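You operate a simulated robot arm through the tools that you are given. There is no shell and no other tool. Be economical: measure what you need, move in short steps, check, and stop when the job is done.

You run a simulated robot arm. Do the job below in one go: nothing can be reset, and whatever is moved stays where it is left.

JOB
Press the wet felt pack and lay it on the purple mat.
Fine: at the hand press: tin cup under the spout first, tray in, pump to the green line, let it drain, green button once, tray out; spill nothing; other packs stay.

Only the result counts: the job must be done as asked and must still hold three seconds after the hand-in. Knocking over, shifting, dropping, spilling or breaking anything else fails it.

ROBOT AND FRAMES
A 7-joint arm with a two-finger parallel gripper, fixed in place. Base frame: the origin is at the foot of the arm, x ahead of it, y to its left, z up; the work surface is at about z = 0. Readings come in m, rad, newtons and seconds.
With the tool pointing down near the work surface it reaches from about 0.24 to 0.62 m from the base axis. Its first joint turns from -1.152 to 1.152 rad. Payload 2.6 kg.
The tool frame sits at the grasp point between the pads (the TCP): z along the fingers, y along the line on which they close. The tips reach 0.03 m beyond it. The gripper opens to 0.094 m. The fingers are 0.028 m wide and 0.01 m thick; the gripper's body (0.05 by 0.096 m) begins 0.055 m behind the TCP.
Orientation is that of the tool frame in the base frame, as [roll, pitch, yaw] about the fixed x, y, z axes, in that order (R = Rz(yaw) Ry(pitch) Rx(roll)). With the fingers straight down and closing along the base's y, the tool's x points along the base's -x, its y along +y and its z along -z.

CONTROLS
- The arm moves only by the tool step_arm. Its argument "targets" is one flat list of numbers, 7 for each row, row after row: the turn, a rotation vector about the base's x, y, z in rad, then the shift along the base's x, y, z in m, then the closure, from 0 (fully open) to 1 (shut). In form: [ax, ay, az, dx, dy, dz, hand, ax, ay, az, dx, dy, dz, hand, ...]. A call has 1 to 12 rows; each row is the pose to reach, as a shift and turn from the pose commanded when the call began. A row lasts 0.2 s, in which the tool goes at most 0.05 m and 0.15 rad; a call with a longer step from one row to the next is refused whole, and so is a gripper value outside its range. Where a pose cannot be reached the arm comes as near as it can. A force on the tool above 90 N (or 10 N above the force at the start of the call, whichever is more), or a blocked arm, ends the call early, and 0.2 s more pass. Each finger travels about 0.072 m/s and halts on what it meets, pressing with about 34 N; the grip force reading is that of the motor and also rises with nothing between the fingers. The clock runs only during rows and for 0.2 s after the last one: add rows that repeat a pose to give the fingers time. The reply holds the time, the measured pose of the TCP, the force on the tool along the base axes, the opening and the grip force, in the units named above and with some noise.
- Cameras (640 x 400 px; columns grow to the right, rows downward): "scene" is fixed at [0.0466, 0.4353, 0.5805]; the picture's right is [-0.71, -0.70, 0.00], its down [-0.35, 0.36, -0.86] and it looks along [0.61, -0.62, -0.50] (base axes); focal length 311 px, centre (320, 200). "wrist" rides on the gripper at [0.076, 0.014, -0.102] in the tool frame; the picture's right is [-0.18, 0.98, 0.00], its down [-0.75, -0.14, -0.64] and it looks along [-0.63, -0.12, 0.77] (tool axes); focal length 243 px, centre (320, 200). There is no depth. A picture from a camera that has moved, and an enlarged one, comes with that camera's place and axes in the base frame and with its lens. The place of the scene camera against the robot may be out by one fixed shift of up to 0.012 m in any direction.
- get_image(camera): a new picture of that camera. It takes no simulated time.
- enlarge(camera, box): a new picture of the part [left, top, right, bottom] of that camera's present view, enlarged. It takes no simulated time.
- job_done(): hands the job in; it is judged then, once.

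Go step by step. Nothing tells you positions but the pictures and the camera data: compare them with the known pose of the tool, close in by small moves and look again before you grip or let go. The budget is 120 turns and 68 pictures, counting those below and the enlarged ones. Unless the task says otherwise, let go and move clear before handing in, and close with one line.

The tools are called as name(argument=value, ...) on one line, values as JSON. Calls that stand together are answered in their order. step_arm: Moves the arm, as the interface text tells. Its arguments: {"type":"object","properties":{"targets":{"type":"array","items":{"type":"number"}}},"required":["targets"]} The other tools are called the same way: get_image (camera) takes a picture; enlarge (camera, box) takes an enlarged picture of a part of a camera's view; job_done () hands the job in.

At the start:

```text
clock: 0.0
ee_pos: [0.2862, 0.0733, 0.4293]
tcp_rot: [3.14, 0.002, -3.141]
wrist_force: [0.4, 0.4, -0.6]
grip_width: 0.0941
grip_force: 0.0
```

scene: 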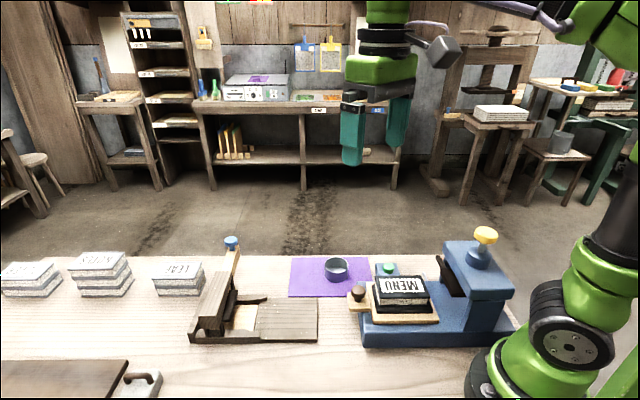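
wrist: 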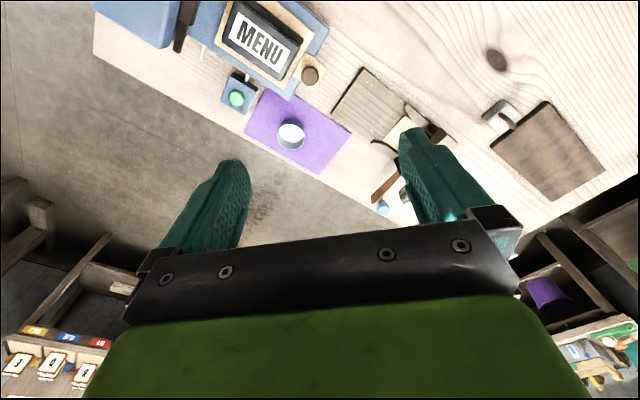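

I see a blue hand press at the right with a tray holding the MENU pack, a tin cup on the purple mat, and other stacks to the left. I'll enlarge the views to locate the spout, pump lever, gauge and button.

enlarge(camera="scene", box=[280, 210, 540, 372])

enlarge(camera="scene", box=[150, 220, 350, 345])

enlarge(camera="wrist", box=[90, 0, 450, 225])

```text
2.46 times, centred on (410, 291) of scene
camera zoom: at [0.0466, 0.4353, 0.5805], right [-0.71, -0.7, 0.0], down [-0.35, 0.36, -0.86], along [0.61, -0.62, -0.5], focal length 765 px, centre (98, -24)
```

zoom: 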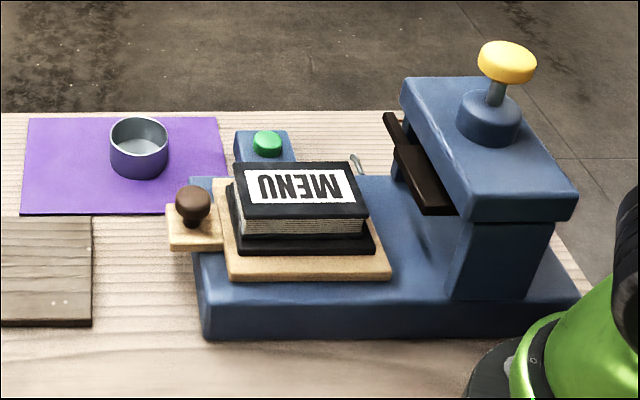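

```text
3.20 times, centred on (250, 282) of scene
camera zoom: at [0.0466, 0.4353, 0.5805], right [-0.71, -0.7, 0.0], down [-0.35, 0.36, -0.86], along [0.61, -0.62, -0.5], focal length 994 px, centre (544, -64)
```

zoom: 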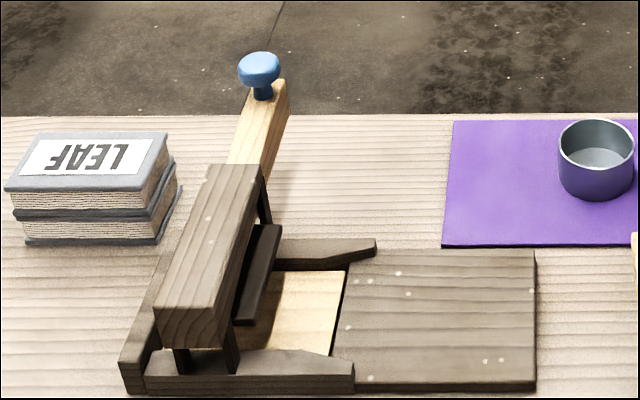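

```text
1.78 times, centred on (270, 112) of wrist
camera zoom: at [0.2103, 0.0881, 0.5321], right [0.18, 0.98, 0.0], down [0.75, -0.14, 0.64], along [0.63, -0.12, -0.77], focal length 431 px, centre (409, 356)
```

zoom: 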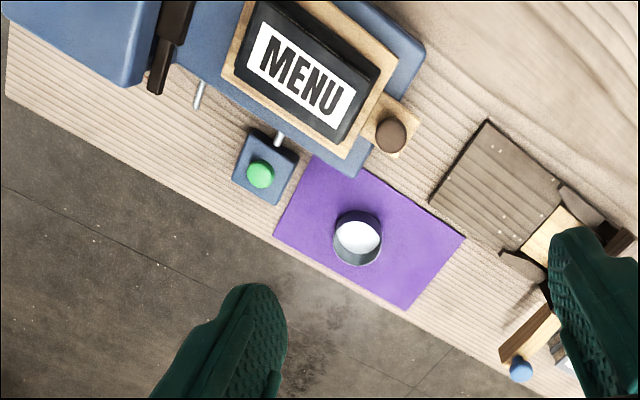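

The MENU pack on the tray sits near (0.25, -0.03), the cup near (0.44, -0.02) on the mat, and the press head is toward (0.14, -0.12). I'll yaw the wrist to see the press from its left side.

step_arm(targets=[0, 0, -0.14, 0, 0.008, -0.01, 0, 0, 0, -0.28, 0, 0.016, -0.02, 0, 0, 0, -0.42, 0, 0.024, -0.03, 0, 0, 0, -0.56, 0, 0.032, -0.04, 0, 0, 0, -0.7, 0, 0.04, -0.05, 0, 0, 0, -0.84, 0, 0.048, -0.06, 0, 0, 0, -0.98, 0, 0.056, -0.07, 0, 0, 0, -1.12, 0, 0.064, -0.08, 0, 0, 0, -1.26, 0, 0.072, -0.09, 0, 0, 0, -1.4, 0, 0.08, -0.1, 0, 0, 0, -1.54, 0, 0.088, -0.1, 0, 0, 0, -1.571, 0, 0.088, -0.1, 0])

get_image(camera="wrist")

```text
clock: 2.6
ee_pos: [0.2876, 0.1623, 0.3286]
tcp_rot: [3.141, -0.001, 1.571]
wrist_force: [0.8, -0.1, 0.7]
grip_width: 0.0937
grip_force: 0.1
```

```text
62 pictures are left
camera wrist: at [0.3014, 0.2387, 0.4319], right [0.98, -0.19, 0.0], down [-0.14, -0.75, 0.64], along [-0.12, -0.63, -0.77], focal length 243 px, centre (320, 200)
```

wrist: 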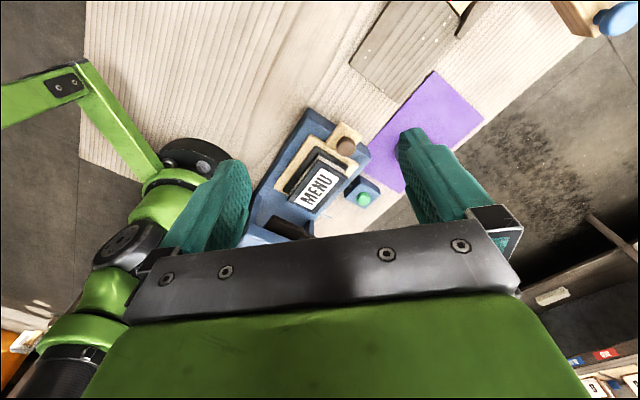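

The camera is upside down in this pose and the gripper hides the press head. I'll move over toward the press, staying high, and look again.

step_arm(targets=[0, 0, 0, -0.015, -0.03, 0.02, 0, 0, 0, 0, -0.03, -0.06, 0.04, 0, 0, 0, 0, -0.045, -0.09, 0.06, 0, 0, 0, 0, -0.06, -0.12, 0.07, 0])

get_image(camera="wrist")

```text
clock: 3.6
ee_pos: [0.2245, 0.0414, 0.4]
tcp_rot: [3.141, 0.0, 1.571]
wrist_force: [0.0, -0.2, -1.2]
grip_width: 0.0938
grip_force: 0.0
```

```text
61 pictures are left
camera wrist: at [0.2401, 0.1175, 0.5026], right [0.98, -0.18, 0.0], down [-0.14, -0.75, 0.64], along [-0.12, -0.63, -0.77], focal length 243 px, centre (320, 200)
```

wrist: 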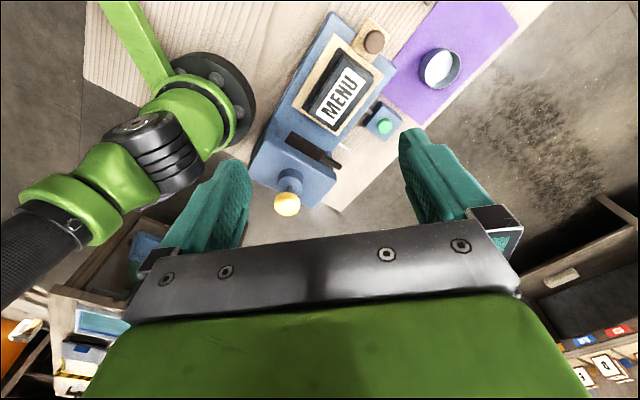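

enlarge(camera="wrist", box=[230, 0, 430, 125])

enlarge(camera="wrist", box=[230, 100, 430, 225])

enlarge(camera="scene", box=[370, 210, 530, 310])

```text
3.20 times, centred on (330, 62) of wrist
camera zoom: at [0.2401, 0.1175, 0.5026], right [0.98, -0.18, 0.0], down [-0.14, -0.75, 0.64], along [-0.12, -0.63, -0.77], focal length 776 px, centre (288, 640)
```

zoom: 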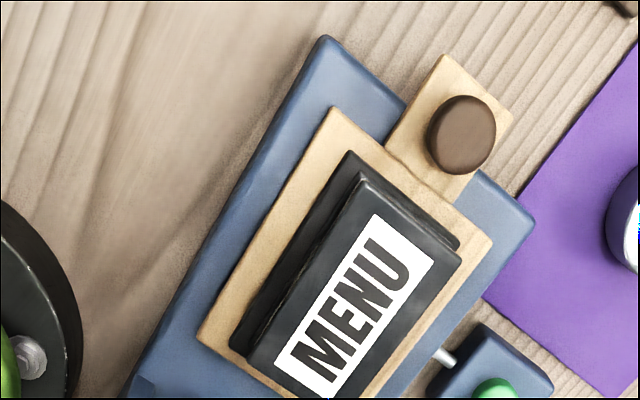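

```text
3.20 times, centred on (330, 162) of wrist
camera zoom: at [0.2401, 0.1175, 0.5026], right [0.98, -0.18, 0.0], down [-0.14, -0.75, 0.64], along [-0.12, -0.63, -0.77], focal length 776 px, centre (288, 320)
```

zoom: 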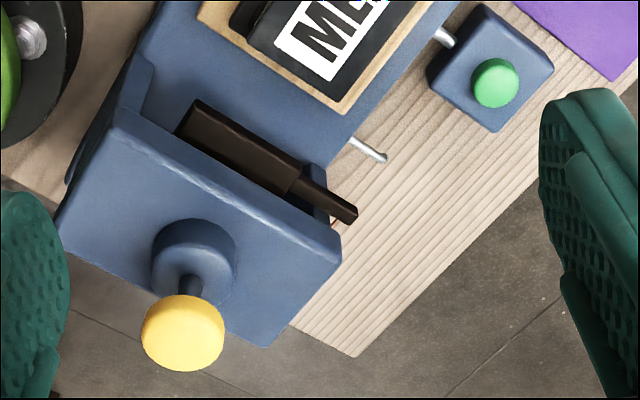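

```text
4.00 times, centred on (450, 260) of scene
camera zoom: at [0.0466, 0.4353, 0.5805], right [-0.71, -0.7, 0.0], down [-0.35, 0.36, -0.86], along [0.61, -0.62, -0.5], focal length 1243 px, centre (-200, -40)
```

zoom: 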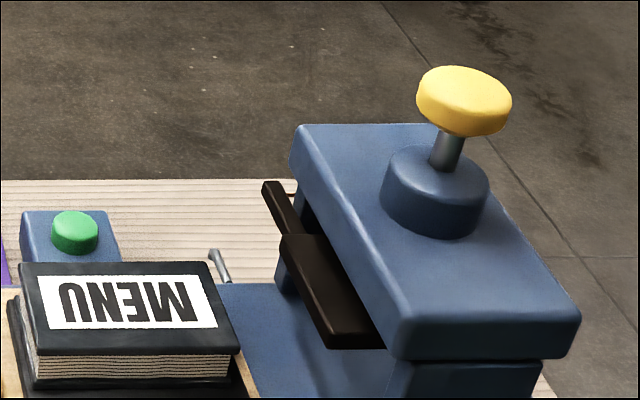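

The blue press's axis runs at 45°: tray centre ≈ (0.243, -0.014), tray knob ≈ (0.31, 0.05), yellow knob ≈ (0.14, -0.12, 0.2), spout ≈ (0.255, -0.13), button ≈ (0.33, -0.09). I'll turn another 45° to look straight at the press front and find the gauge line.

step_arm(targets=[0, 0, -0.13, 0.005, -0.007, -0.007, 0, 0, 0, -0.26, 0.01, -0.014, -0.014, 0, 0, 0, -0.39, 0.015, -0.021, -0.021, 0, 0, 0, -0.52, 0.02, -0.028, -0.028, 0, 0, 0, -0.65, 0.025, -0.035, -0.035, 0, 0, 0, -0.785, 0.03, -0.042, -0.04, 0])

get_image(camera="wrist")

enlarge(camera="scene", box=[0, 230, 220, 368])

```text
clock: 5.0
ee_pos: [0.2566, -0.0006, 0.3587]
tcp_rot: [-3.141, -0.001, 0.784]
wrist_force: [0.2, 0.2, -0.2]
grip_width: 0.094
grip_force: 0.1
```

```text
57 pictures are left
camera wrist: at [0.3208, 0.0431, 0.4617], right [0.56, -0.83, 0.0], down [-0.63, -0.43, 0.64], along [-0.53, -0.36, -0.77], focal length 243 px, centre (320, 200)
```

wrist: 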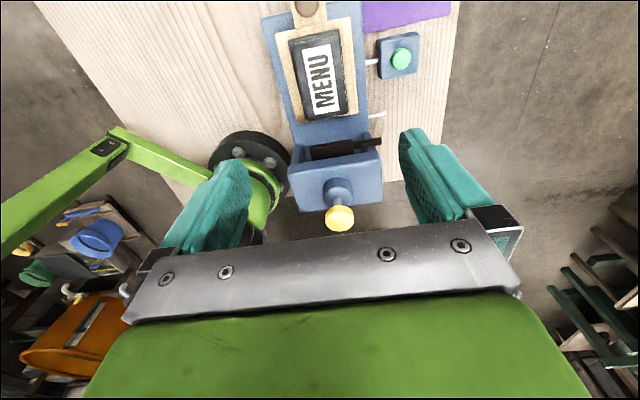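

```text
2.90 times, centred on (110, 299) of scene
camera zoom: at [0.0466, 0.4353, 0.5805], right [-0.71, -0.7, 0.0], down [-0.35, 0.36, -0.86], along [0.61, -0.62, -0.5], focal length 900 px, centre (929, -87)
```

zoom: 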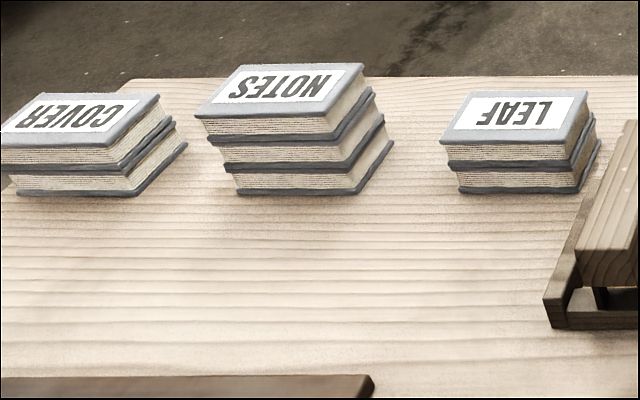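

The other packs (COVER, NOTES, LEAF) look dry and light, and MENU is dark and wet, already on the tray. I'll zoom in on the press head.

enlarge(camera="wrist", box=[270, 90, 430, 240])

enlarge(camera="wrist", box=[260, 0, 460, 125])

```text
2.67 times, centred on (350, 165) of wrist
camera zoom: at [0.3208, 0.0431, 0.4617], right [0.56, -0.83, 0.0], down [-0.63, -0.43, 0.64], along [-0.53, -0.36, -0.77], focal length 647 px, centre (240, 293)
```

zoom: 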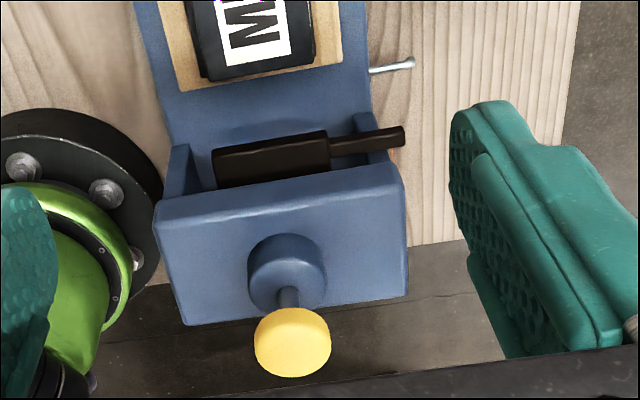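

```text
3.20 times, centred on (360, 62) of wrist
camera zoom: at [0.3208, 0.0431, 0.4617], right [0.56, -0.83, 0.0], down [-0.63, -0.43, 0.64], along [-0.53, -0.36, -0.77], focal length 776 px, centre (192, 640)
```

zoom: 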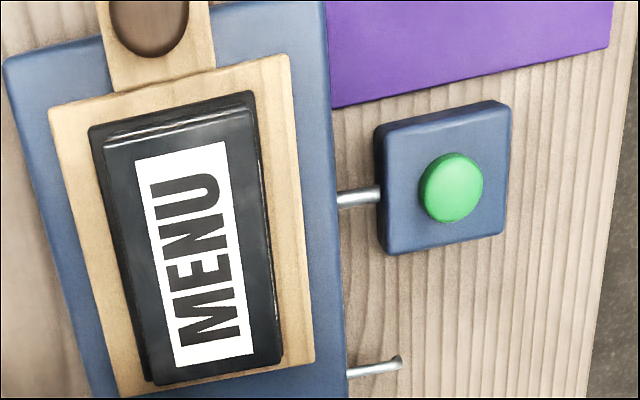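

The press head has a black platen with a pointer bar sticking out toward +x−y, so the scale with the green line is likely on that side. I take the cup to be at (0.417, -0.012); I'll go above it while turning the camera to the +x−y side.

step_arm(targets=[0, 0, -0.14, 0.015, -0.001, 0, 0, 0, 0, -0.28, 0.03, -0.002, -0.01, 0, 0, 0, -0.42, 0.045, -0.003, -0.025, 0, 0, 0, -0.56, 0.06, -0.004, -0.04, 0, 0, 0, -0.7, 0.075, -0.005, -0.055, 0, 0, 0, -0.84, 0.09, -0.006, -0.07, 0, 0, 0, -0.98, 0.105, -0.007, -0.085, 0, 0, 0, -1.12, 0.12, -0.008, -0.1, 0, 0, 0, -1.26, 0.135, -0.009, -0.115, 0, 0, 0, -1.4, 0.15, -0.01, -0.13, 0, 0, 0, -1.53, 0.16, -0.011, -0.15, 0, 0, 0, -1.571, 0.16, -0.011, -0.16, 0])

get_image(camera="wrist")

```text
clock: 7.6
ee_pos: [0.4163, -0.0098, 0.1997]
tcp_rot: [3.141, 0.0, -0.788]
wrist_force: [-0.2, -0.1, -0.5]
grip_width: 0.094
grip_force: 0.0
out of reach, approached as far as the arm can: row 9
```

```text
53 pictures are left
camera wrist: at [0.4603, -0.0742, 0.3027], right [-0.83, -0.56, 0.0], down [-0.43, 0.63, 0.64], along [-0.36, 0.53, -0.77], focal length 243 px, centre (320, 200)
```

wrist: 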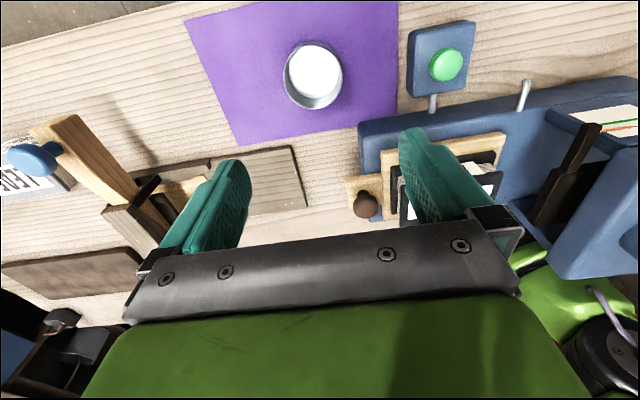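

The turn worked; the scale with green and red lines is visible at the right. I'll enlarge the cup and the scale.

enlarge(camera="wrist", box=[260, 20, 380, 120])

enlarge(camera="wrist", box=[480, 60, 640, 260])

```text
4.00 times, centred on (320, 70) of wrist
camera zoom: at [0.4603, -0.0742, 0.3027], right [-0.83, -0.56, 0.0], down [-0.43, 0.63, 0.64], along [-0.36, 0.53, -0.77], focal length 970 px, centre (320, 720)
```

zoom: 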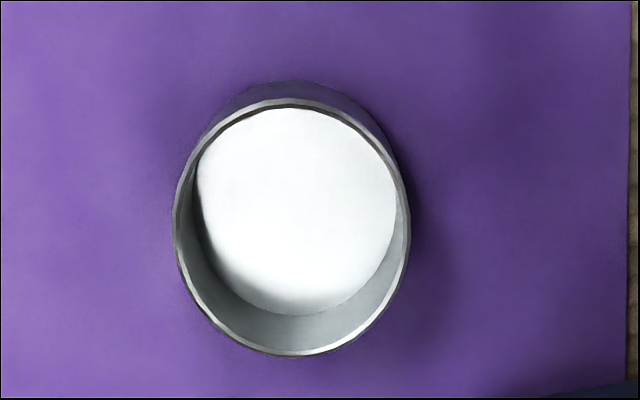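

```text
2.00 times, centred on (560, 160) of wrist
camera zoom: at [0.4603, -0.0742, 0.3027], right [-0.83, -0.56, 0.0], down [-0.43, 0.63, 0.64], along [-0.36, 0.53, -0.77], focal length 485 px, centre (-160, 280)
```

zoom: 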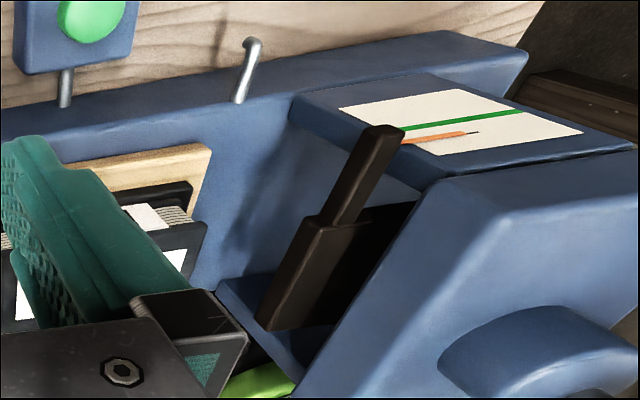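

The cup is ~0.058 wide and ~0.04 tall near (0.430, -0.018). I'll descend partway over it and re-check.

step_arm(targets=[0, 0, 0, 0.007, -0.004, -0.03, 0, 0, 0, 0, 0.013, -0.008, -0.06, 0, 0, 0, 0, 0.013, -0.008, -0.09, 0])

get_image(camera="wrist")

get_image(camera="scene")

```text
clock: 8.4
ee_pos: [0.4301, -0.0207, 0.1085]
tcp_rot: [-3.141, 0.002, -0.786]
wrist_force: [0.0, 0.8, -1.0]
grip_width: 0.0938
grip_force: 0.0
```

```text
50 pictures are left
camera wrist: at [0.4738, -0.0837, 0.2112], right [-0.83, -0.56, 0.0], down [-0.43, 0.63, 0.64], along [-0.36, 0.53, -0.77], focal length 243 px, centre (320, 200)
```

wrist: 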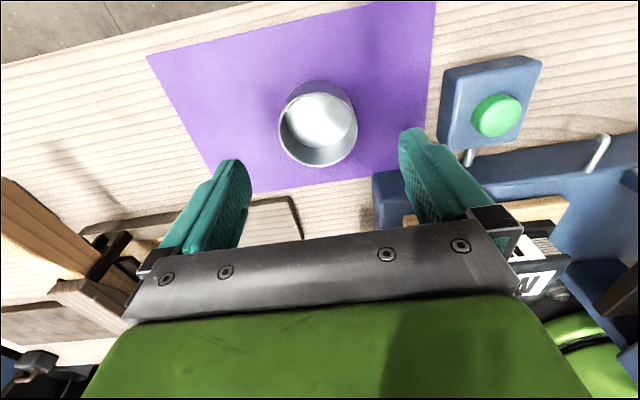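

```text
49 pictures are left
```

scene: 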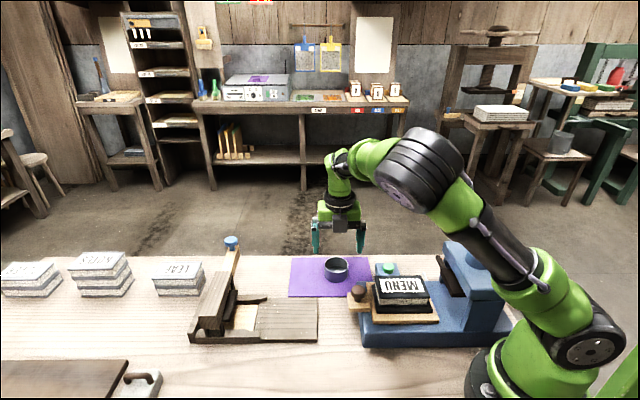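

The cup is centred between the fingers to within a few mm. I'll lower and close on it.

step_arm(targets=[0, 0, 0, 0.003, -0.001, -0.03, 0, 0, 0, 0, 0.003, -0.001, -0.063, 0, 0, 0, 0, 0.003, -0.001, -0.063, 0.3, 0, 0, 0, 0.003, -0.001, -0.063, 0.6, 0, 0, 0, 0.003, -0.001, -0.063, 0.6, 0, 0, 0, 0.003, -0.001, -0.063, 0.6])

get_image(camera="wrist")

```text
clock: 9.8
ee_pos: [0.434, -0.0201, 0.0454]
tcp_rot: [-3.141, 0.001, -0.785]
wrist_force: [0.6, 1.4, 0.8]
grip_width: 0.0588
grip_force: 34.2
```

```text
48 pictures are left
camera wrist: at [0.4774, -0.0841, 0.1488], right [-0.83, -0.56, 0.0], down [-0.43, 0.63, 0.64], along [-0.36, 0.53, -0.77], focal length 243 px, centre (320, 200)
```

wrist: 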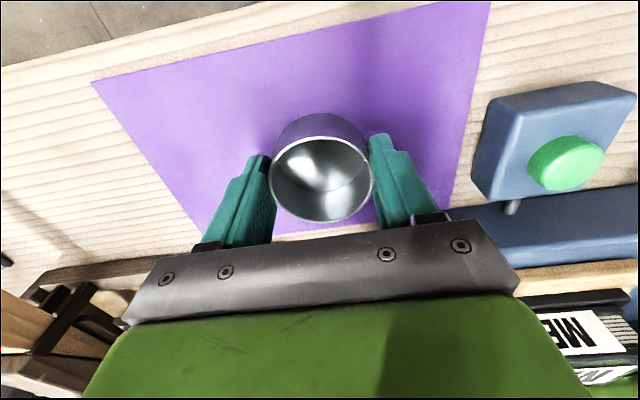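

The cup is held (width 0.0588). I'll lift it and carry it to a point outside the spout, about (0.297, -0.184).

step_arm(targets=[0, 0, 0, 0, 0, 0.04, 0.6, 0, 0, 0, 0, 0, 0.08, 0.6, 0, 0, 0, 0, 0, 0.12, 0.6, 0, 0, 0, -0.027, -0.033, 0.12, 0.6, 0, 0, 0, -0.054, -0.066, 0.12, 0.6, 0, 0, 0, -0.081, -0.099, 0.12, 0.6, 0, 0, 0, -0.108, -0.132, 0.12, 0.6, 0, 0, 0, -0.137, -0.164, 0.12, 0.6])

get_image(camera="wrist")

enlarge(camera="scene", box=[340, 190, 540, 315])

```text
clock: 11.6
ee_pos: [0.2957, -0.183, 0.1632]
tcp_rot: [-3.141, 0.0, -0.786]
wrist_force: [-0.4, -0.1, -0.4]
grip_width: 0.0588
grip_force: 34.0
```

```text
47 pictures are left
camera wrist: at [0.34, -0.2465, 0.2667], right [-0.82, -0.57, 0.0], down [-0.43, 0.63, 0.64], along [-0.36, 0.53, -0.77], focal length 243 px, centre (320, 200)
```

wrist: 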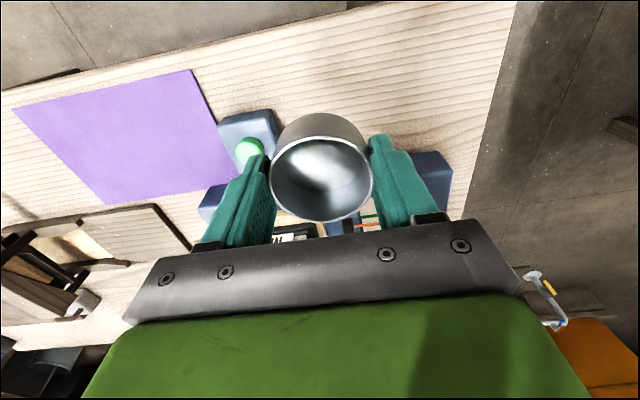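

```text
3.20 times, centred on (440, 252) of scene
camera zoom: at [0.0466, 0.4353, 0.5805], right [-0.71, -0.7, 0.0], down [-0.35, 0.36, -0.86], along [0.61, -0.62, -0.5], focal length 994 px, centre (-64, 32)
```

zoom: 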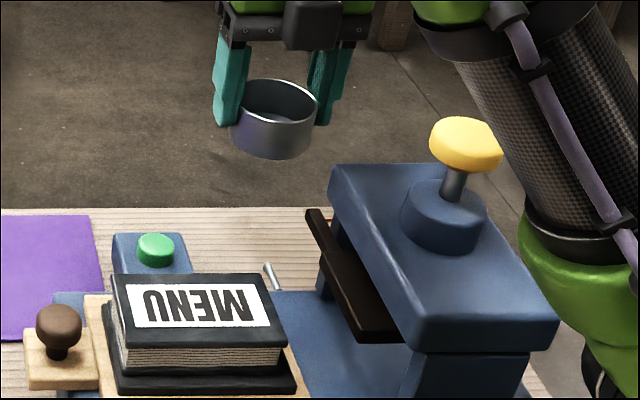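

The arm is clear of the yellow knob. Spout outlet triangulates to about (0.2546, -0.135, 0.045). I'll lower the cup to just above the table, outside the spout.

step_arm(targets=[0, 0, 0, 0, 0, -0.04, 0.6, 0, 0, 0, 0, 0, -0.08, 0.6, 0, 0, 0, 0, 0, -0.114, 0.6])

get_image(camera="wrist")

enlarge(camera="scene", box=[370, 230, 490, 305])

```text
clock: 12.4
ee_pos: [0.2956, -0.1825, 0.0511]
tcp_rot: [3.14, 0.0, -0.785]
wrist_force: [-0.1, 0.2, 0.0]
grip_width: 0.0584
grip_force: 33.9
```

```text
45 pictures are left
camera wrist: at [0.3395, -0.2473, 0.1543], right [-0.83, -0.56, 0.0], down [-0.43, 0.63, 0.64], along [-0.36, 0.53, -0.77], focal length 243 px, centre (320, 200)
```

wrist: 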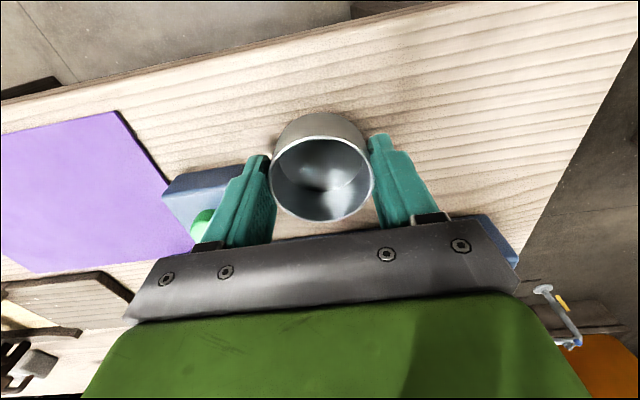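

```text
5.33 times, centred on (430, 268) of scene
camera zoom: at [0.0466, 0.4353, 0.5805], right [-0.71, -0.7, 0.0], down [-0.35, 0.36, -0.86], along [0.61, -0.62, -0.5], focal length 1657 px, centre (-267, -160)
```

zoom: 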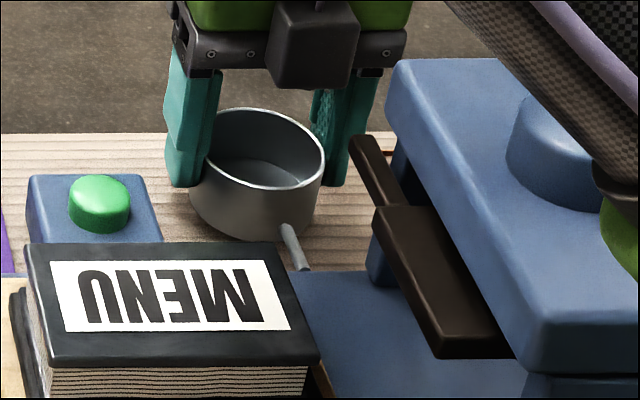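

The upper arm leans close to the yellow knob, but sliding the cup inward should raise the arm away from it. I'll lower the cup to just above the table and slide it in beneath the spout, then look.

step_arm(targets=[0, 0, 0, 0, 0, -0.005, 0.6, 0, 0, 0, -0.011, 0.013, -0.005, 0.6, 0, 0, 0, -0.022, 0.026, -0.005, 0.6])

enlarge(camera="scene", box=[370, 210, 530, 310])

get_image(camera="wrist")

```text
clock: 13.2
ee_pos: [0.2732, -0.1578, 0.0457]
tcp_rot: [-3.141, 0.0, -0.785]
wrist_force: [0.9, 0.3, 0.9]
grip_width: 0.0587
grip_force: 33.8
```

```text
4.00 times, centred on (450, 260) of scene
camera zoom: at [0.0466, 0.4353, 0.5805], right [-0.71, -0.7, 0.0], down [-0.35, 0.36, -0.86], along [0.61, -0.62, -0.5], focal length 1243 px, centre (-200, -40)
```

zoom: 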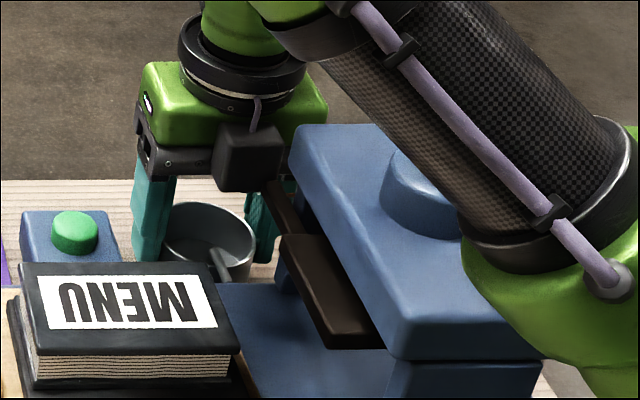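

```text
42 pictures are left
camera wrist: at [0.3171, -0.2214, 0.1494], right [-0.83, -0.56, 0.0], down [-0.43, 0.63, 0.64], along [-0.36, 0.53, -0.77], focal length 243 px, centre (320, 200)
```

wrist: 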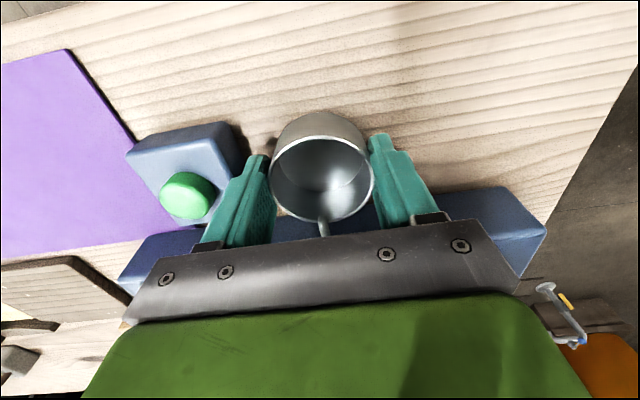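

The spout tip now just overlaps the cup rim. A dark block on the gripper would come near the pointer bar if I went deeper, so I'll set the cup down here and push it the last ~15 mm with the fingers.

step_arm(targets=[0, 0, 0, 0, 0, -0.002, 0.6, 0, 0, 0, 0, 0, -0.003, 0.6, 0, 0, 0, 0, 0, -0.003, 0.45, 0, 0, 0, 0, 0, -0.003, 0.26, 0, 0, 0, 0, 0, -0.003, 0.26, 0, 0, 0, 0, 0, -0.003, 0.26])

get_image(camera="wrist")

```text
clock: 14.6
ee_pos: [0.2726, -0.1582, 0.0423]
tcp_rot: [-3.141, 0.0, -0.785]
wrist_force: [0.1, -0.4, -0.1]
grip_width: 0.0697
grip_force: 0.0
```

```text
41 pictures are left
camera wrist: at [0.3175, -0.2216, 0.1465], right [-0.83, -0.56, 0.0], down [-0.43, 0.63, 0.64], along [-0.36, 0.53, -0.77], focal length 243 px, centre (320, 200)
```

wrist: 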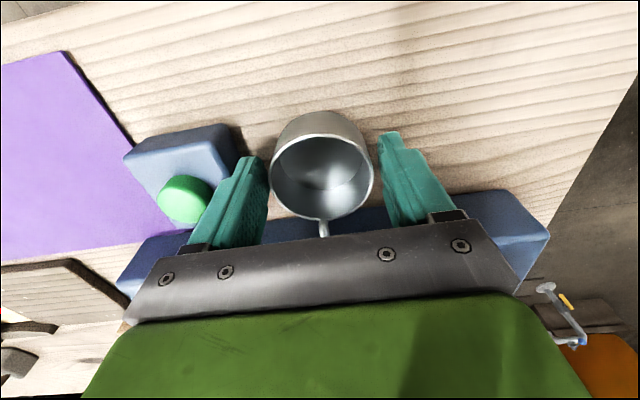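

Released cleanly. Tilting the tool about its closing axis keeps the grip but leans the body away from the press, so I'll tilt 0.25 rad outward, re-grip, and slide the cup in 15 mm.

step_arm(targets=[0.09, 0.09, 0, 0, 0, 0.002, 0.26, 0.177, 0.177, 0, 0, 0, 0.003, 0.26, 0.177, 0.177, 0, 0, 0, 0.003, 0.45, 0.177, 0.177, 0, 0, 0, 0.003, 0.6, 0.177, 0.177, 0, 0, 0, 0.003, 0.6, 0.177, 0.177, 0, 0, 0, 0.003, 0.6])

enlarge(camera="scene", box=[370, 190, 570, 315])

```text
clock: 16.0
ee_pos: [0.2742, -0.1577, 0.0462]
tcp_rot: [3.141, 0.251, -0.784]
wrist_force: [-1.1, 0.1, 1.6]
grip_width: 0.0585
grip_force: 33.9
```

```text
3.20 times, centred on (470, 252) of scene
camera zoom: at [0.0466, 0.4353, 0.5805], right [-0.71, -0.7, 0.0], down [-0.35, 0.36, -0.86], along [0.61, -0.62, -0.5], focal length 994 px, centre (-160, 32)
```

zoom: 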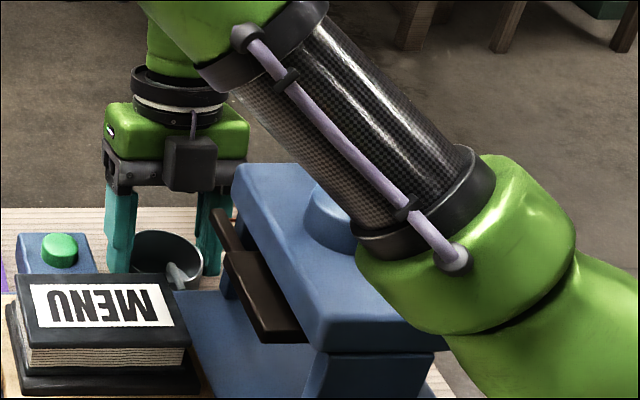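

The tilted grip is good and the block is clear of the bar. I'll slide the cup in 15 mm and release.

step_arm(targets=[0, 0, 0, -0.004, 0.004, 0.001, 0.6, 0, 0, 0, -0.008, 0.008, 0.001, 0.6, 0, 0, 0, -0.0115, 0.0115, 0.001, 0.6, 0, 0, 0, -0.0115, 0.0115, 0, 0.6, 0, 0, 0, -0.0115, 0.0115, 0, 0.4, 0, 0, 0, -0.0115, 0.0115, 0, 0.27, 0, 0, 0, -0.0115, 0.0115, 0, 0.27])

get_image(camera="wrist")

enlarge(camera="scene", box=[370, 220, 490, 295])

```text
clock: 17.6
ee_pos: [0.262, -0.1457, 0.0469]
tcp_rot: [3.141, 0.252, -0.784]
wrist_force: [-0.3, -0.4, -0.4]
grip_width: 0.0686
grip_force: 0.0
```

```text
39 pictures are left
camera wrist: at [0.3223, -0.2266, 0.1284], right [-0.82, -0.57, 0.05], down [-0.3, 0.5, 0.81], along [-0.48, 0.65, -0.59], focal length 243 px, centre (320, 200)
```

wrist: 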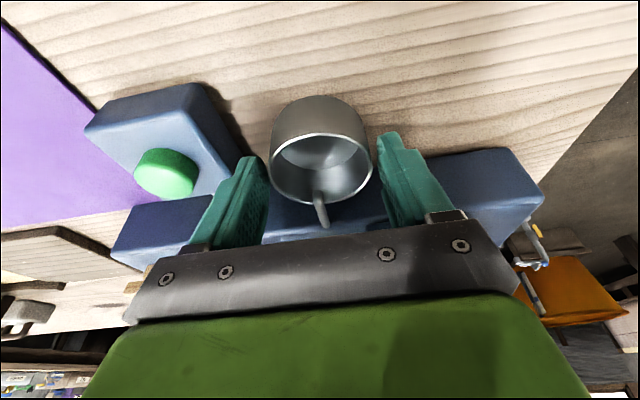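

```text
5.33 times, centred on (430, 258) of scene
camera zoom: at [0.0466, 0.4353, 0.5805], right [-0.71, -0.7, 0.0], down [-0.35, 0.36, -0.86], along [0.61, -0.62, -0.5], focal length 1657 px, centre (-267, -107)
```

zoom: 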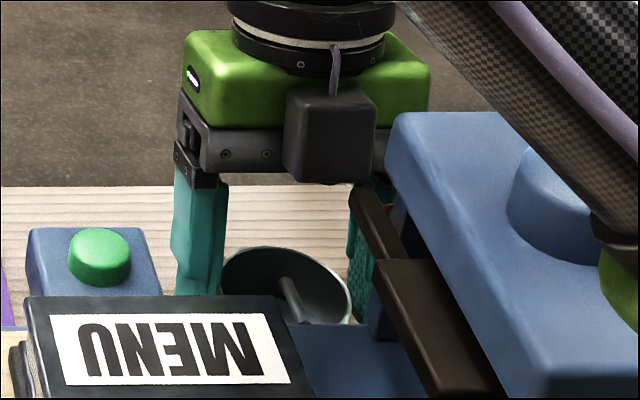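

The spout tip is well inside the cup mouth. I'll withdraw along the tool axis, then straighten up.

step_arm(targets=[0, 0, 0, 0.006, -0.006, 0.032, 0.27, 0, 0, 0, 0.012, -0.012, 0.065, 0.2, 0, 0, 0, 0.0175, -0.0175, 0.097, 0.1, 0, 0, 0, 0.025, -0.0175, 0.14, 0, -0.09, -0.09, 0, 0.03, -0.0175, 0.18, 0, -0.177, -0.177, 0, 0.04, -0.01, 0.2, 0])

get_image(camera="wrist")

enlarge(camera="scene", box=[370, 200, 530, 300])

```text
clock: 19.0
ee_pos: [0.3004, -0.1566, 0.2495]
tcp_rot: [3.141, 0.0, -0.787]
wrist_force: [-0.6, 0.9, -0.1]
grip_width: 0.0939
grip_force: 0.0
```

```text
37 pictures are left
camera wrist: at [0.3448, -0.2209, 0.352], right [-0.83, -0.56, 0.0], down [-0.43, 0.63, 0.64], along [-0.36, 0.53, -0.77], focal length 243 px, centre (320, 200)
```

wrist: 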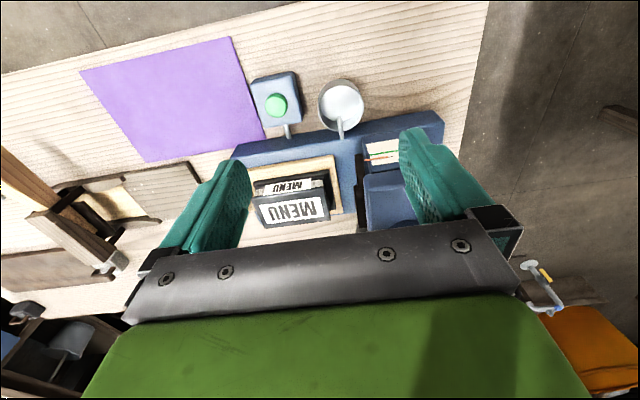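

```text
4.00 times, centred on (450, 250) of scene
camera zoom: at [0.0466, 0.4352, 0.5805], right [-0.71, -0.7, 0.0], down [-0.35, 0.36, -0.86], along [0.61, -0.62, -0.5], focal length 1243 px, centre (-200, 0)
```

zoom: 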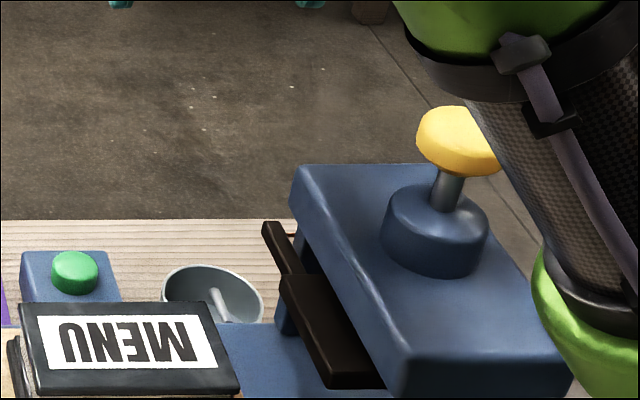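

Everything at the press is undisturbed and the cup is in place. Now I'll go above the tray knob with the camera on the far side.

step_arm(targets=[0, 0, 0.14, 0.001, 0.019, 0, 0, 0, 0, 0.28, 0.002, 0.038, 0, 0, 0, 0, 0.42, 0.003, 0.057, 0, 0, 0, 0, 0.56, 0.004, 0.076, 0, 0, 0, 0, 0.7, 0.005, 0.095, -0.01, 0, 0, 0, 0.84, 0.006, 0.114, -0.02, 0, 0, 0, 0.98, 0.007, 0.133, -0.03, 0, 0, 0, 1.12, 0.008, 0.152, -0.04, 0, 0, 0, 1.26, 0.009, 0.171, -0.05, 0, 0, 0, 1.4, 0.01, 0.19, -0.06, 0, 0, 0, 1.53, 0.01, 0.207, -0.07, 0, 0, 0, 1.571, 0.01, 0.207, -0.08, 0])

get_image(camera="wrist")

```text
clock: 21.6
ee_pos: [0.3147, 0.0442, 0.1676]
tcp_rot: [3.14, 0.0, 0.785]
wrist_force: [-0.8, 0.5, 0.2]
grip_width: 0.0941
grip_force: 0.0
out of reach, approached as far as the arm can: row 11, 12
```

```text
35 pictures are left
camera wrist: at [0.3788, 0.0888, 0.2704], right [0.57, -0.82, 0.0], down [-0.63, -0.43, 0.64], along [-0.53, -0.36, -0.77], focal length 243 px, centre (320, 200)
```

wrist: 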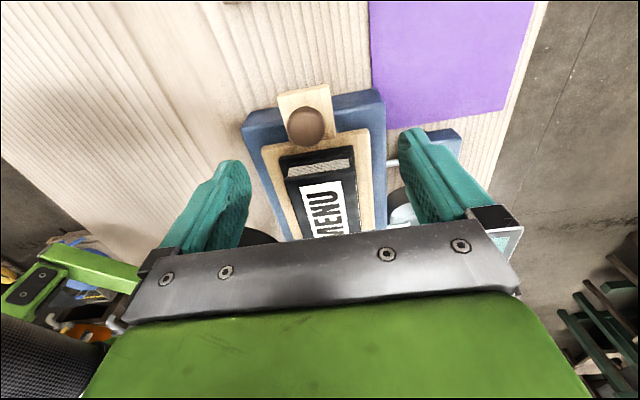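

The tray knob is near (0.308, 0.054), top z ≈ 0.085; the last pose was slightly short. I'll tilt the tool outward 0.4 rad so the body will clear the press head, and check where it ends up.

step_arm(targets=[-0.07, 0.07, 0, 0, 0, 0, 0, -0.14, 0.14, 0, 0, 0, 0, 0, -0.21, 0.21, 0, -0.002, 0.003, -0.01, 0, -0.283, 0.283, 0, -0.002, 0.003, -0.02, 0, -0.283, 0.283, 0, -0.002, 0.003, -0.03, 0])

get_image(camera="wrist")

```text
clock: 22.8
ee_pos: [0.3174, 0.0438, 0.1385]
tcp_rot: [-3.141, 0.402, 0.786]
wrist_force: [-0.2, 1.0, -0.1]
grip_width: 0.0938
grip_force: 0.0
out of reach, approached as far as the arm can: row 3, 4, 5
```

```text
34 pictures are left
camera wrist: at [0.4056, 0.1119, 0.2035], right [0.58, -0.81, 0.07], down [-0.41, -0.21, 0.89], along [-0.71, -0.54, -0.46], focal length 243 px, centre (320, 200)
```

wrist: 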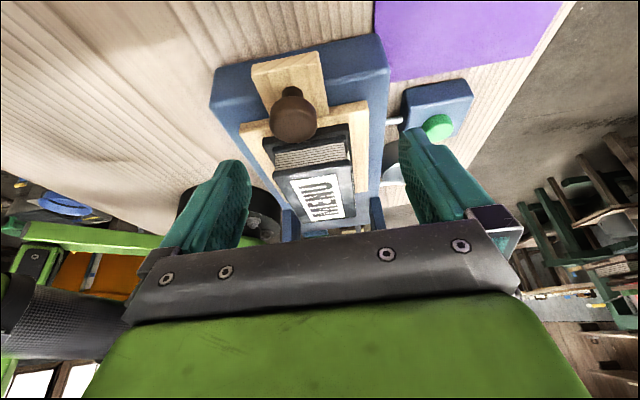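

The arm stops ~1 cm short sideways, likely a joint limit. Since the knob is round, yaw isn't critical; I'll try a small yaw change to free it.

step_arm(targets=[0, 0, 0.1, 0, 0, 0, 0, 0, 0, 0.2, 0, 0, 0, 0])

```text
clock: 23.4
ee_pos: [0.3191, 0.0399, 0.137]
tcp_rot: [3.138, 0.399, 0.987]
wrist_force: [0.3, 0.4, 1.0]
grip_width: 0.0938
grip_force: 0.1
```

step_arm(targets=[0, 0, 0, -0.006, 0.006, 0, 0, 0, 0, 0, -0.012, 0.012, 0, 0])

```text
clock: 24.0
ee_pos: [0.3151, 0.0392, 0.1392]
tcp_rot: [3.14, 0.4, 0.983]
wrist_force: [-0.1, 0.1, 0.0]
grip_width: 0.094
grip_force: 0.0
out of reach, approached as far as the arm can: row 1, 2
```

Yawing that way made it worse, so I'll go the other way.

step_arm(targets=[0, 0, -0.14, 0, 0, 0, 0, 0, 0, -0.28, 0, 0.004, 0, 0, 0, 0, -0.42, -0.004, 0.008, 0, 0, 0, 0, -0.5, -0.008, 0.012, 0, 0])

```text
clock: 25.0
ee_pos: [0.3123, 0.0471, 0.1417]
tcp_rot: [3.139, 0.401, 0.481]
wrist_force: [-0.8, 0.9, 0.3]
grip_width: 0.0942
grip_force: 0.2
out of reach, approached as far as the arm can: row 4
```

get_image(camera="scene")

```text
33 pictures are left
```

scene: 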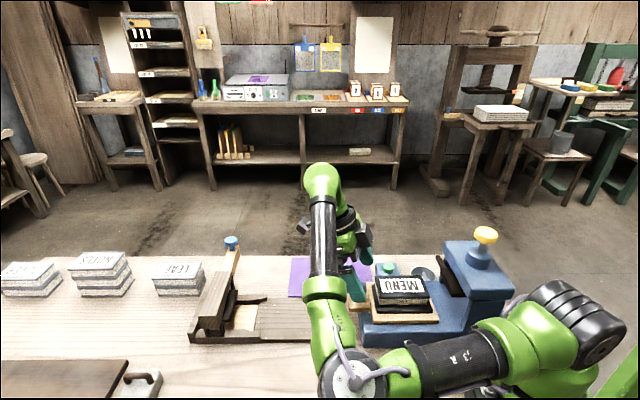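

The elbow has swung low to the left, which is what limits reach. I'll go up and back to the earlier high pose to let the arm unwind.

step_arm(targets=[0, 0, 0, 0, -0.008, 0.04, 0, 0.06, -0.12, 0, -0.01, -0.016, 0.08, 0, 0.12, -0.24, 0, -0.02, -0.024, 0.12, 0, 0.185, -0.355, 0, -0.03, -0.032, 0.16, 0, 0.185, -0.355, 0, -0.04, -0.04, 0.2, 0, 0.185, -0.355, 0, -0.05, -0.047, 0.24, 0, 0.185, -0.355, 0, -0.05, -0.047, 0.28, 0])

get_image(camera="scene")

```text
clock: 26.6
ee_pos: [0.28, -0.0232, 0.4054]
tcp_rot: [3.137, 0.0, 0.484]
wrist_force: [-0.2, -1.3, -0.2]
grip_width: 0.0941
grip_force: 0.1
out of reach, approached as far as the arm can: row 5, 6, 7
```

```text
32 pictures are left
```

scene: 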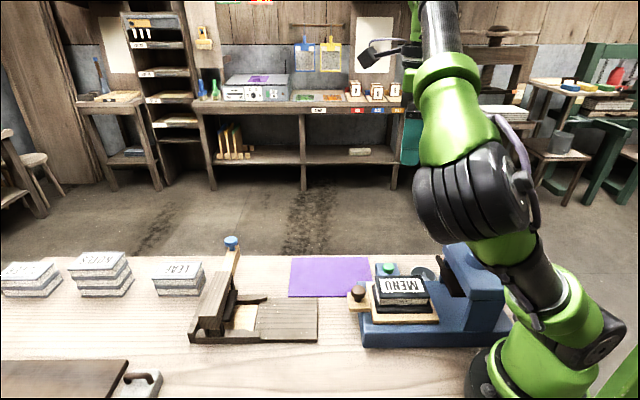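

The elbow still leans left; I'll wind the yaw back toward the starting orientation at height.

step_arm(targets=[0, 0, 0.14, 0.0, 0, 0, 0, 0, 0, 0.28, 0.0, 0, 0, 0, 0, 0, 0.42, 0.0, 0.0, 0, 0, 0, 0, 0.56, 0, 0, 0, 0, 0, 0, 0.7, 0, 0, 0, 0, 0, 0, 0.84, 0, 0.01, 0, 0, 0, 0, 0.98, 0, 0.02, 0, 0, 0, 0, 1.12, 0, 0.03, 0, 0, 0, 0, 1.26, 0, 0.04, 0, 0, 0, 0, 1.4, 0, 0.05, 0, 0, 0, 0, 1.54, 0, 0.06, 0, 0, 0, 0, 1.68, 0, 0.07, 0, 0])

get_image(camera="scene")

```text
clock: 29.2
ee_pos: [0.3105, 0.0066, 0.3911]
tcp_rot: [3.141, 0.0, 2.169]
wrist_force: [0.0, -0.3, 0.0]
grip_width: 0.0938
grip_force: 0.1
out of reach, approached as far as the arm can: row 6, 7, 8, 9, 10, 11, 12
```

```text
31 pictures are left
```

scene: 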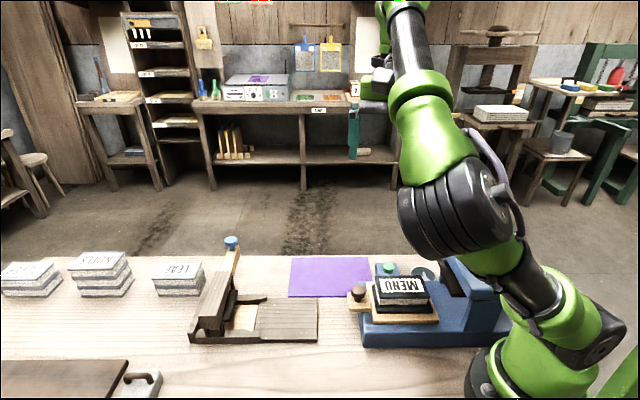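

The first joint is pinned by a left-leaning elbow. I'll retrace the earlier path in reverse (toward −45° yaw on the right side, then via the cup spot) to restore the good arm posture.

step_arm(targets=[0, 0, -0.14, 0, -0.01, 0, 0, 0, 0, -0.28, 0, -0.02, 0, 0, 0, 0, -0.42, 0.0, -0.03, 0, 0, 0, 0, -0.56, 0, -0.04, 0, 0, 0, 0, -0.7, 0, -0.05, 0, 0, 0, 0, -0.84, 0, -0.06, -0.01, 0, 0, 0, -0.98, 0, -0.07, -0.02, 0, 0, 0, -1.12, 0, -0.08, -0.03, 0, 0, 0, -1.26, 0, -0.09, -0.04, 0, 0, 0, -1.4, 0, -0.1, -0.05, 0, 0, 0, -1.54, 0, -0.11, -0.06, 0, 0, 0, -1.68, 0, -0.12, -0.07, 0])

step_arm(targets=[0, 0, -0.14, 0, -0.01, -0.01, 0, 0, 0, -0.28, 0, -0.02, -0.02, 0, 0, 0, -0.42, 0.0, -0.03, -0.03, 0, 0, 0, -0.56, 0, -0.04, -0.04, 0, 0, 0, -0.7, 0, -0.05, -0.04, 0, 0, 0, -0.84, 0, -0.05, -0.04, 0, 0, 0, -0.98, 0, -0.05, -0.04, 0, 0, 0, -1.12, 0, -0.05, -0.04, 0, 0, 0, -1.275, 0, -0.05, -0.04, 0])

get_image(camera="scene")

```text
clock: 31.8
ee_pos: [0.3134, -0.1124, 0.3229]
tcp_rot: [3.138, 0.001, 0.484]
wrist_force: [0.6, 0.2, 0.8]
grip_width: 0.0939
grip_force: 0.0
```

```text
refused: row 9 steps farther than a row can; nothing moved
```

```text
30 pictures are left
```

scene: 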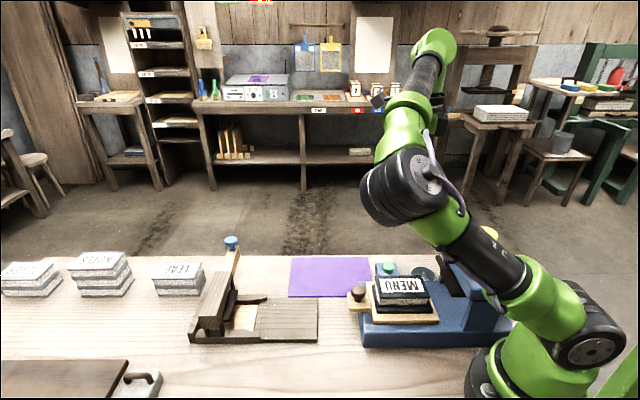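

step_arm(targets=[0, 0, -0.14, 0, -0.01, -0.01, 0, 0, 0, -0.28, 0, -0.02, -0.02, 0, 0, 0, -0.42, 0.0, -0.03, -0.03, 0, 0, 0, -0.56, 0, -0.04, -0.04, 0, 0, 0, -0.7, 0, -0.045, -0.05, 0, 0, 0, -0.84, 0, -0.045, -0.06, 0, 0, 0, -0.98, 0, -0.045, -0.07, 0, 0, 0, -1.12, 0, -0.045, -0.07, 0, 0, 0, -1.26, 0, -0.045, -0.07, 0, 0, 0, -1.27, 0.03, -0.02, -0.07, 0, 0, 0, -1.27, 0.06, 0.01, -0.07, 0, 0, 0, -1.27, 0.08, 0.04, -0.06, 0])

get_image(camera="scene")

```text
clock: 34.4
ee_pos: [0.3914, -0.0729, 0.2612]
tcp_rot: [3.141, -0.001, -0.785]
wrist_force: [0.3, 0.1, 0.0]
grip_width: 0.0943
grip_force: 0.1
```

```text
29 pictures are left
```

scene: 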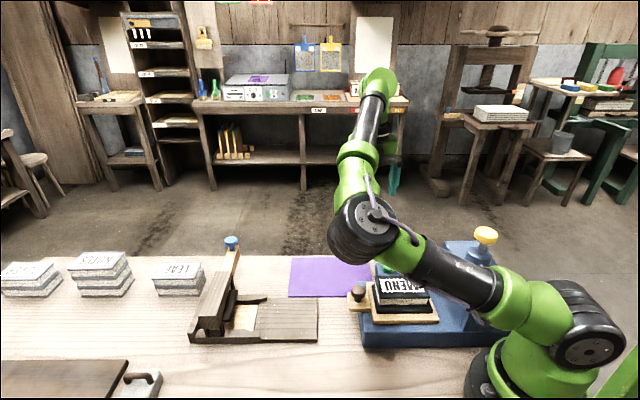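

The elbow posture persists, but lower yaw gave more lateral reach and the knob is round, so I'll approach it with yaw ≈ 0.3 instead.

step_arm(targets=[0, 0, 0.14, -0.01, 0.015, 0, 0, 0, 0, 0.28, -0.02, 0.03, 0, 0, 0, 0, 0.42, -0.03, 0.045, 0, 0, 0, 0, 0.56, -0.04, 0.06, 0, 0, 0, 0, 0.7, -0.05, 0.075, -0.01, 0, 0, 0, 0.84, -0.06, 0.09, -0.03, 0, 0, 0, 0.98, -0.07, 0.105, -0.05, 0, 0, 0, 1.085, -0.08, 0.122, -0.06, 0])

step_arm(targets=[-0.043, 0.14, 0, 0, 0, 0, 0, -0.086, 0.28, 0, 0, 0, -0.01, 0, -0.129, 0.42, 0, 0, 0, -0.02, 0, -0.172, 0.56, 0, 0, 0, -0.03, 0, -0.177, 0.573, 0, 0, 0, -0.05, 0])

get_image(camera="wrist")

```text
clock: 36.2
ee_pos: [0.313, 0.0452, 0.2018]
tcp_rot: [3.138, 0.0, 0.301]
wrist_force: [-0.2, 0.9, 0.5]
grip_width: 0.0939
grip_force: 0.0
```

```text
clock: 37.4
ee_pos: [0.313, 0.0494, 0.153]
tcp_rot: [3.139, 0.6, 0.3]
wrist_force: [-0.6, -0.1, 0.7]
grip_width: 0.0941
grip_force: 0.0
```

```text
28 pictures are left
camera wrist: at [0.4327, 0.0713, 0.1943], right [0.15, -0.98, 0.11], down [-0.29, 0.06, 0.96], along [-0.95, -0.17, -0.28], focal length 243 px, centre (320, 200)
```

wrist: 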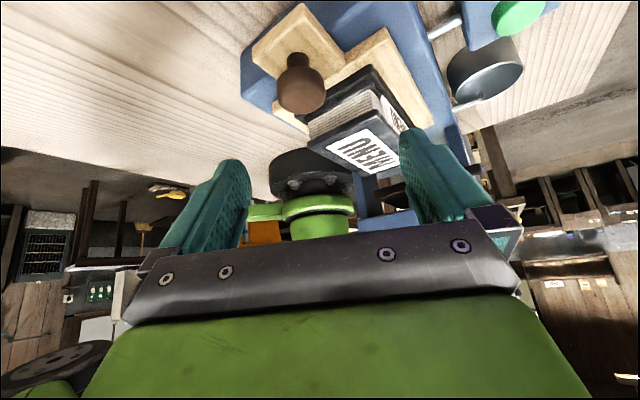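

Reached without limits this time. The knob is at about (0.305, 0.052, 0.08); I'll lower onto it and check before closing.

step_arm(targets=[0, 0, 0, -0.003, 0.001, -0.025, 0, 0, 0, 0, -0.006, 0.003, -0.045, 0, 0, 0, 0, -0.008, 0.003, -0.065, 0])

get_image(camera="wrist")

enlarge(camera="scene", box=[310, 220, 470, 320])

```text
clock: 38.2
ee_pos: [0.3056, 0.0502, 0.093]
tcp_rot: [3.117, 0.598, 0.288]
wrist_force: [6.7, 11.9, 76.2]
grip_width: 0.0896
grip_force: 0.2
```

```text
27 pictures are left
camera wrist: at [0.4243, 0.0732, 0.1373], right [0.15, -0.98, 0.12], down [-0.3, 0.08, 0.95], along [-0.94, -0.18, -0.28], focal length 243 px, centre (320, 200)
```

wrist: 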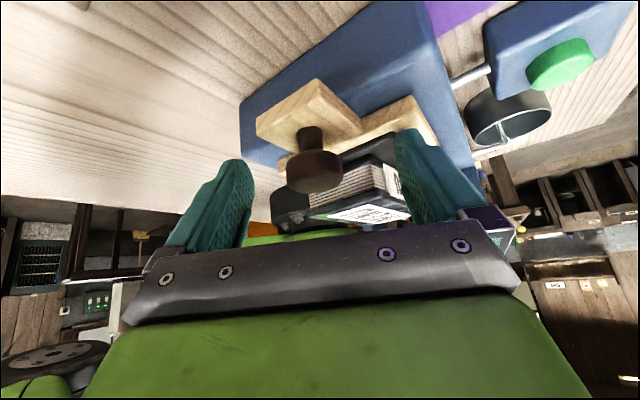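

```text
4.00 times, centred on (390, 270) of scene
camera zoom: at [0.0463, 0.4353, 0.5806], right [-0.71, -0.7, 0.0], down [-0.35, 0.36, -0.86], along [0.61, -0.62, -0.5], focal length 1243 px, centre (40, -80)
```

zoom: 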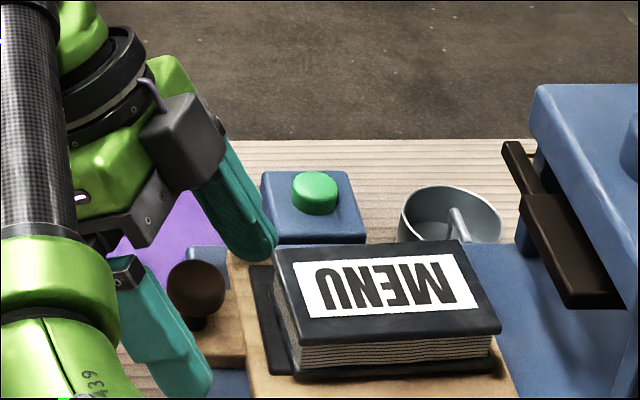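

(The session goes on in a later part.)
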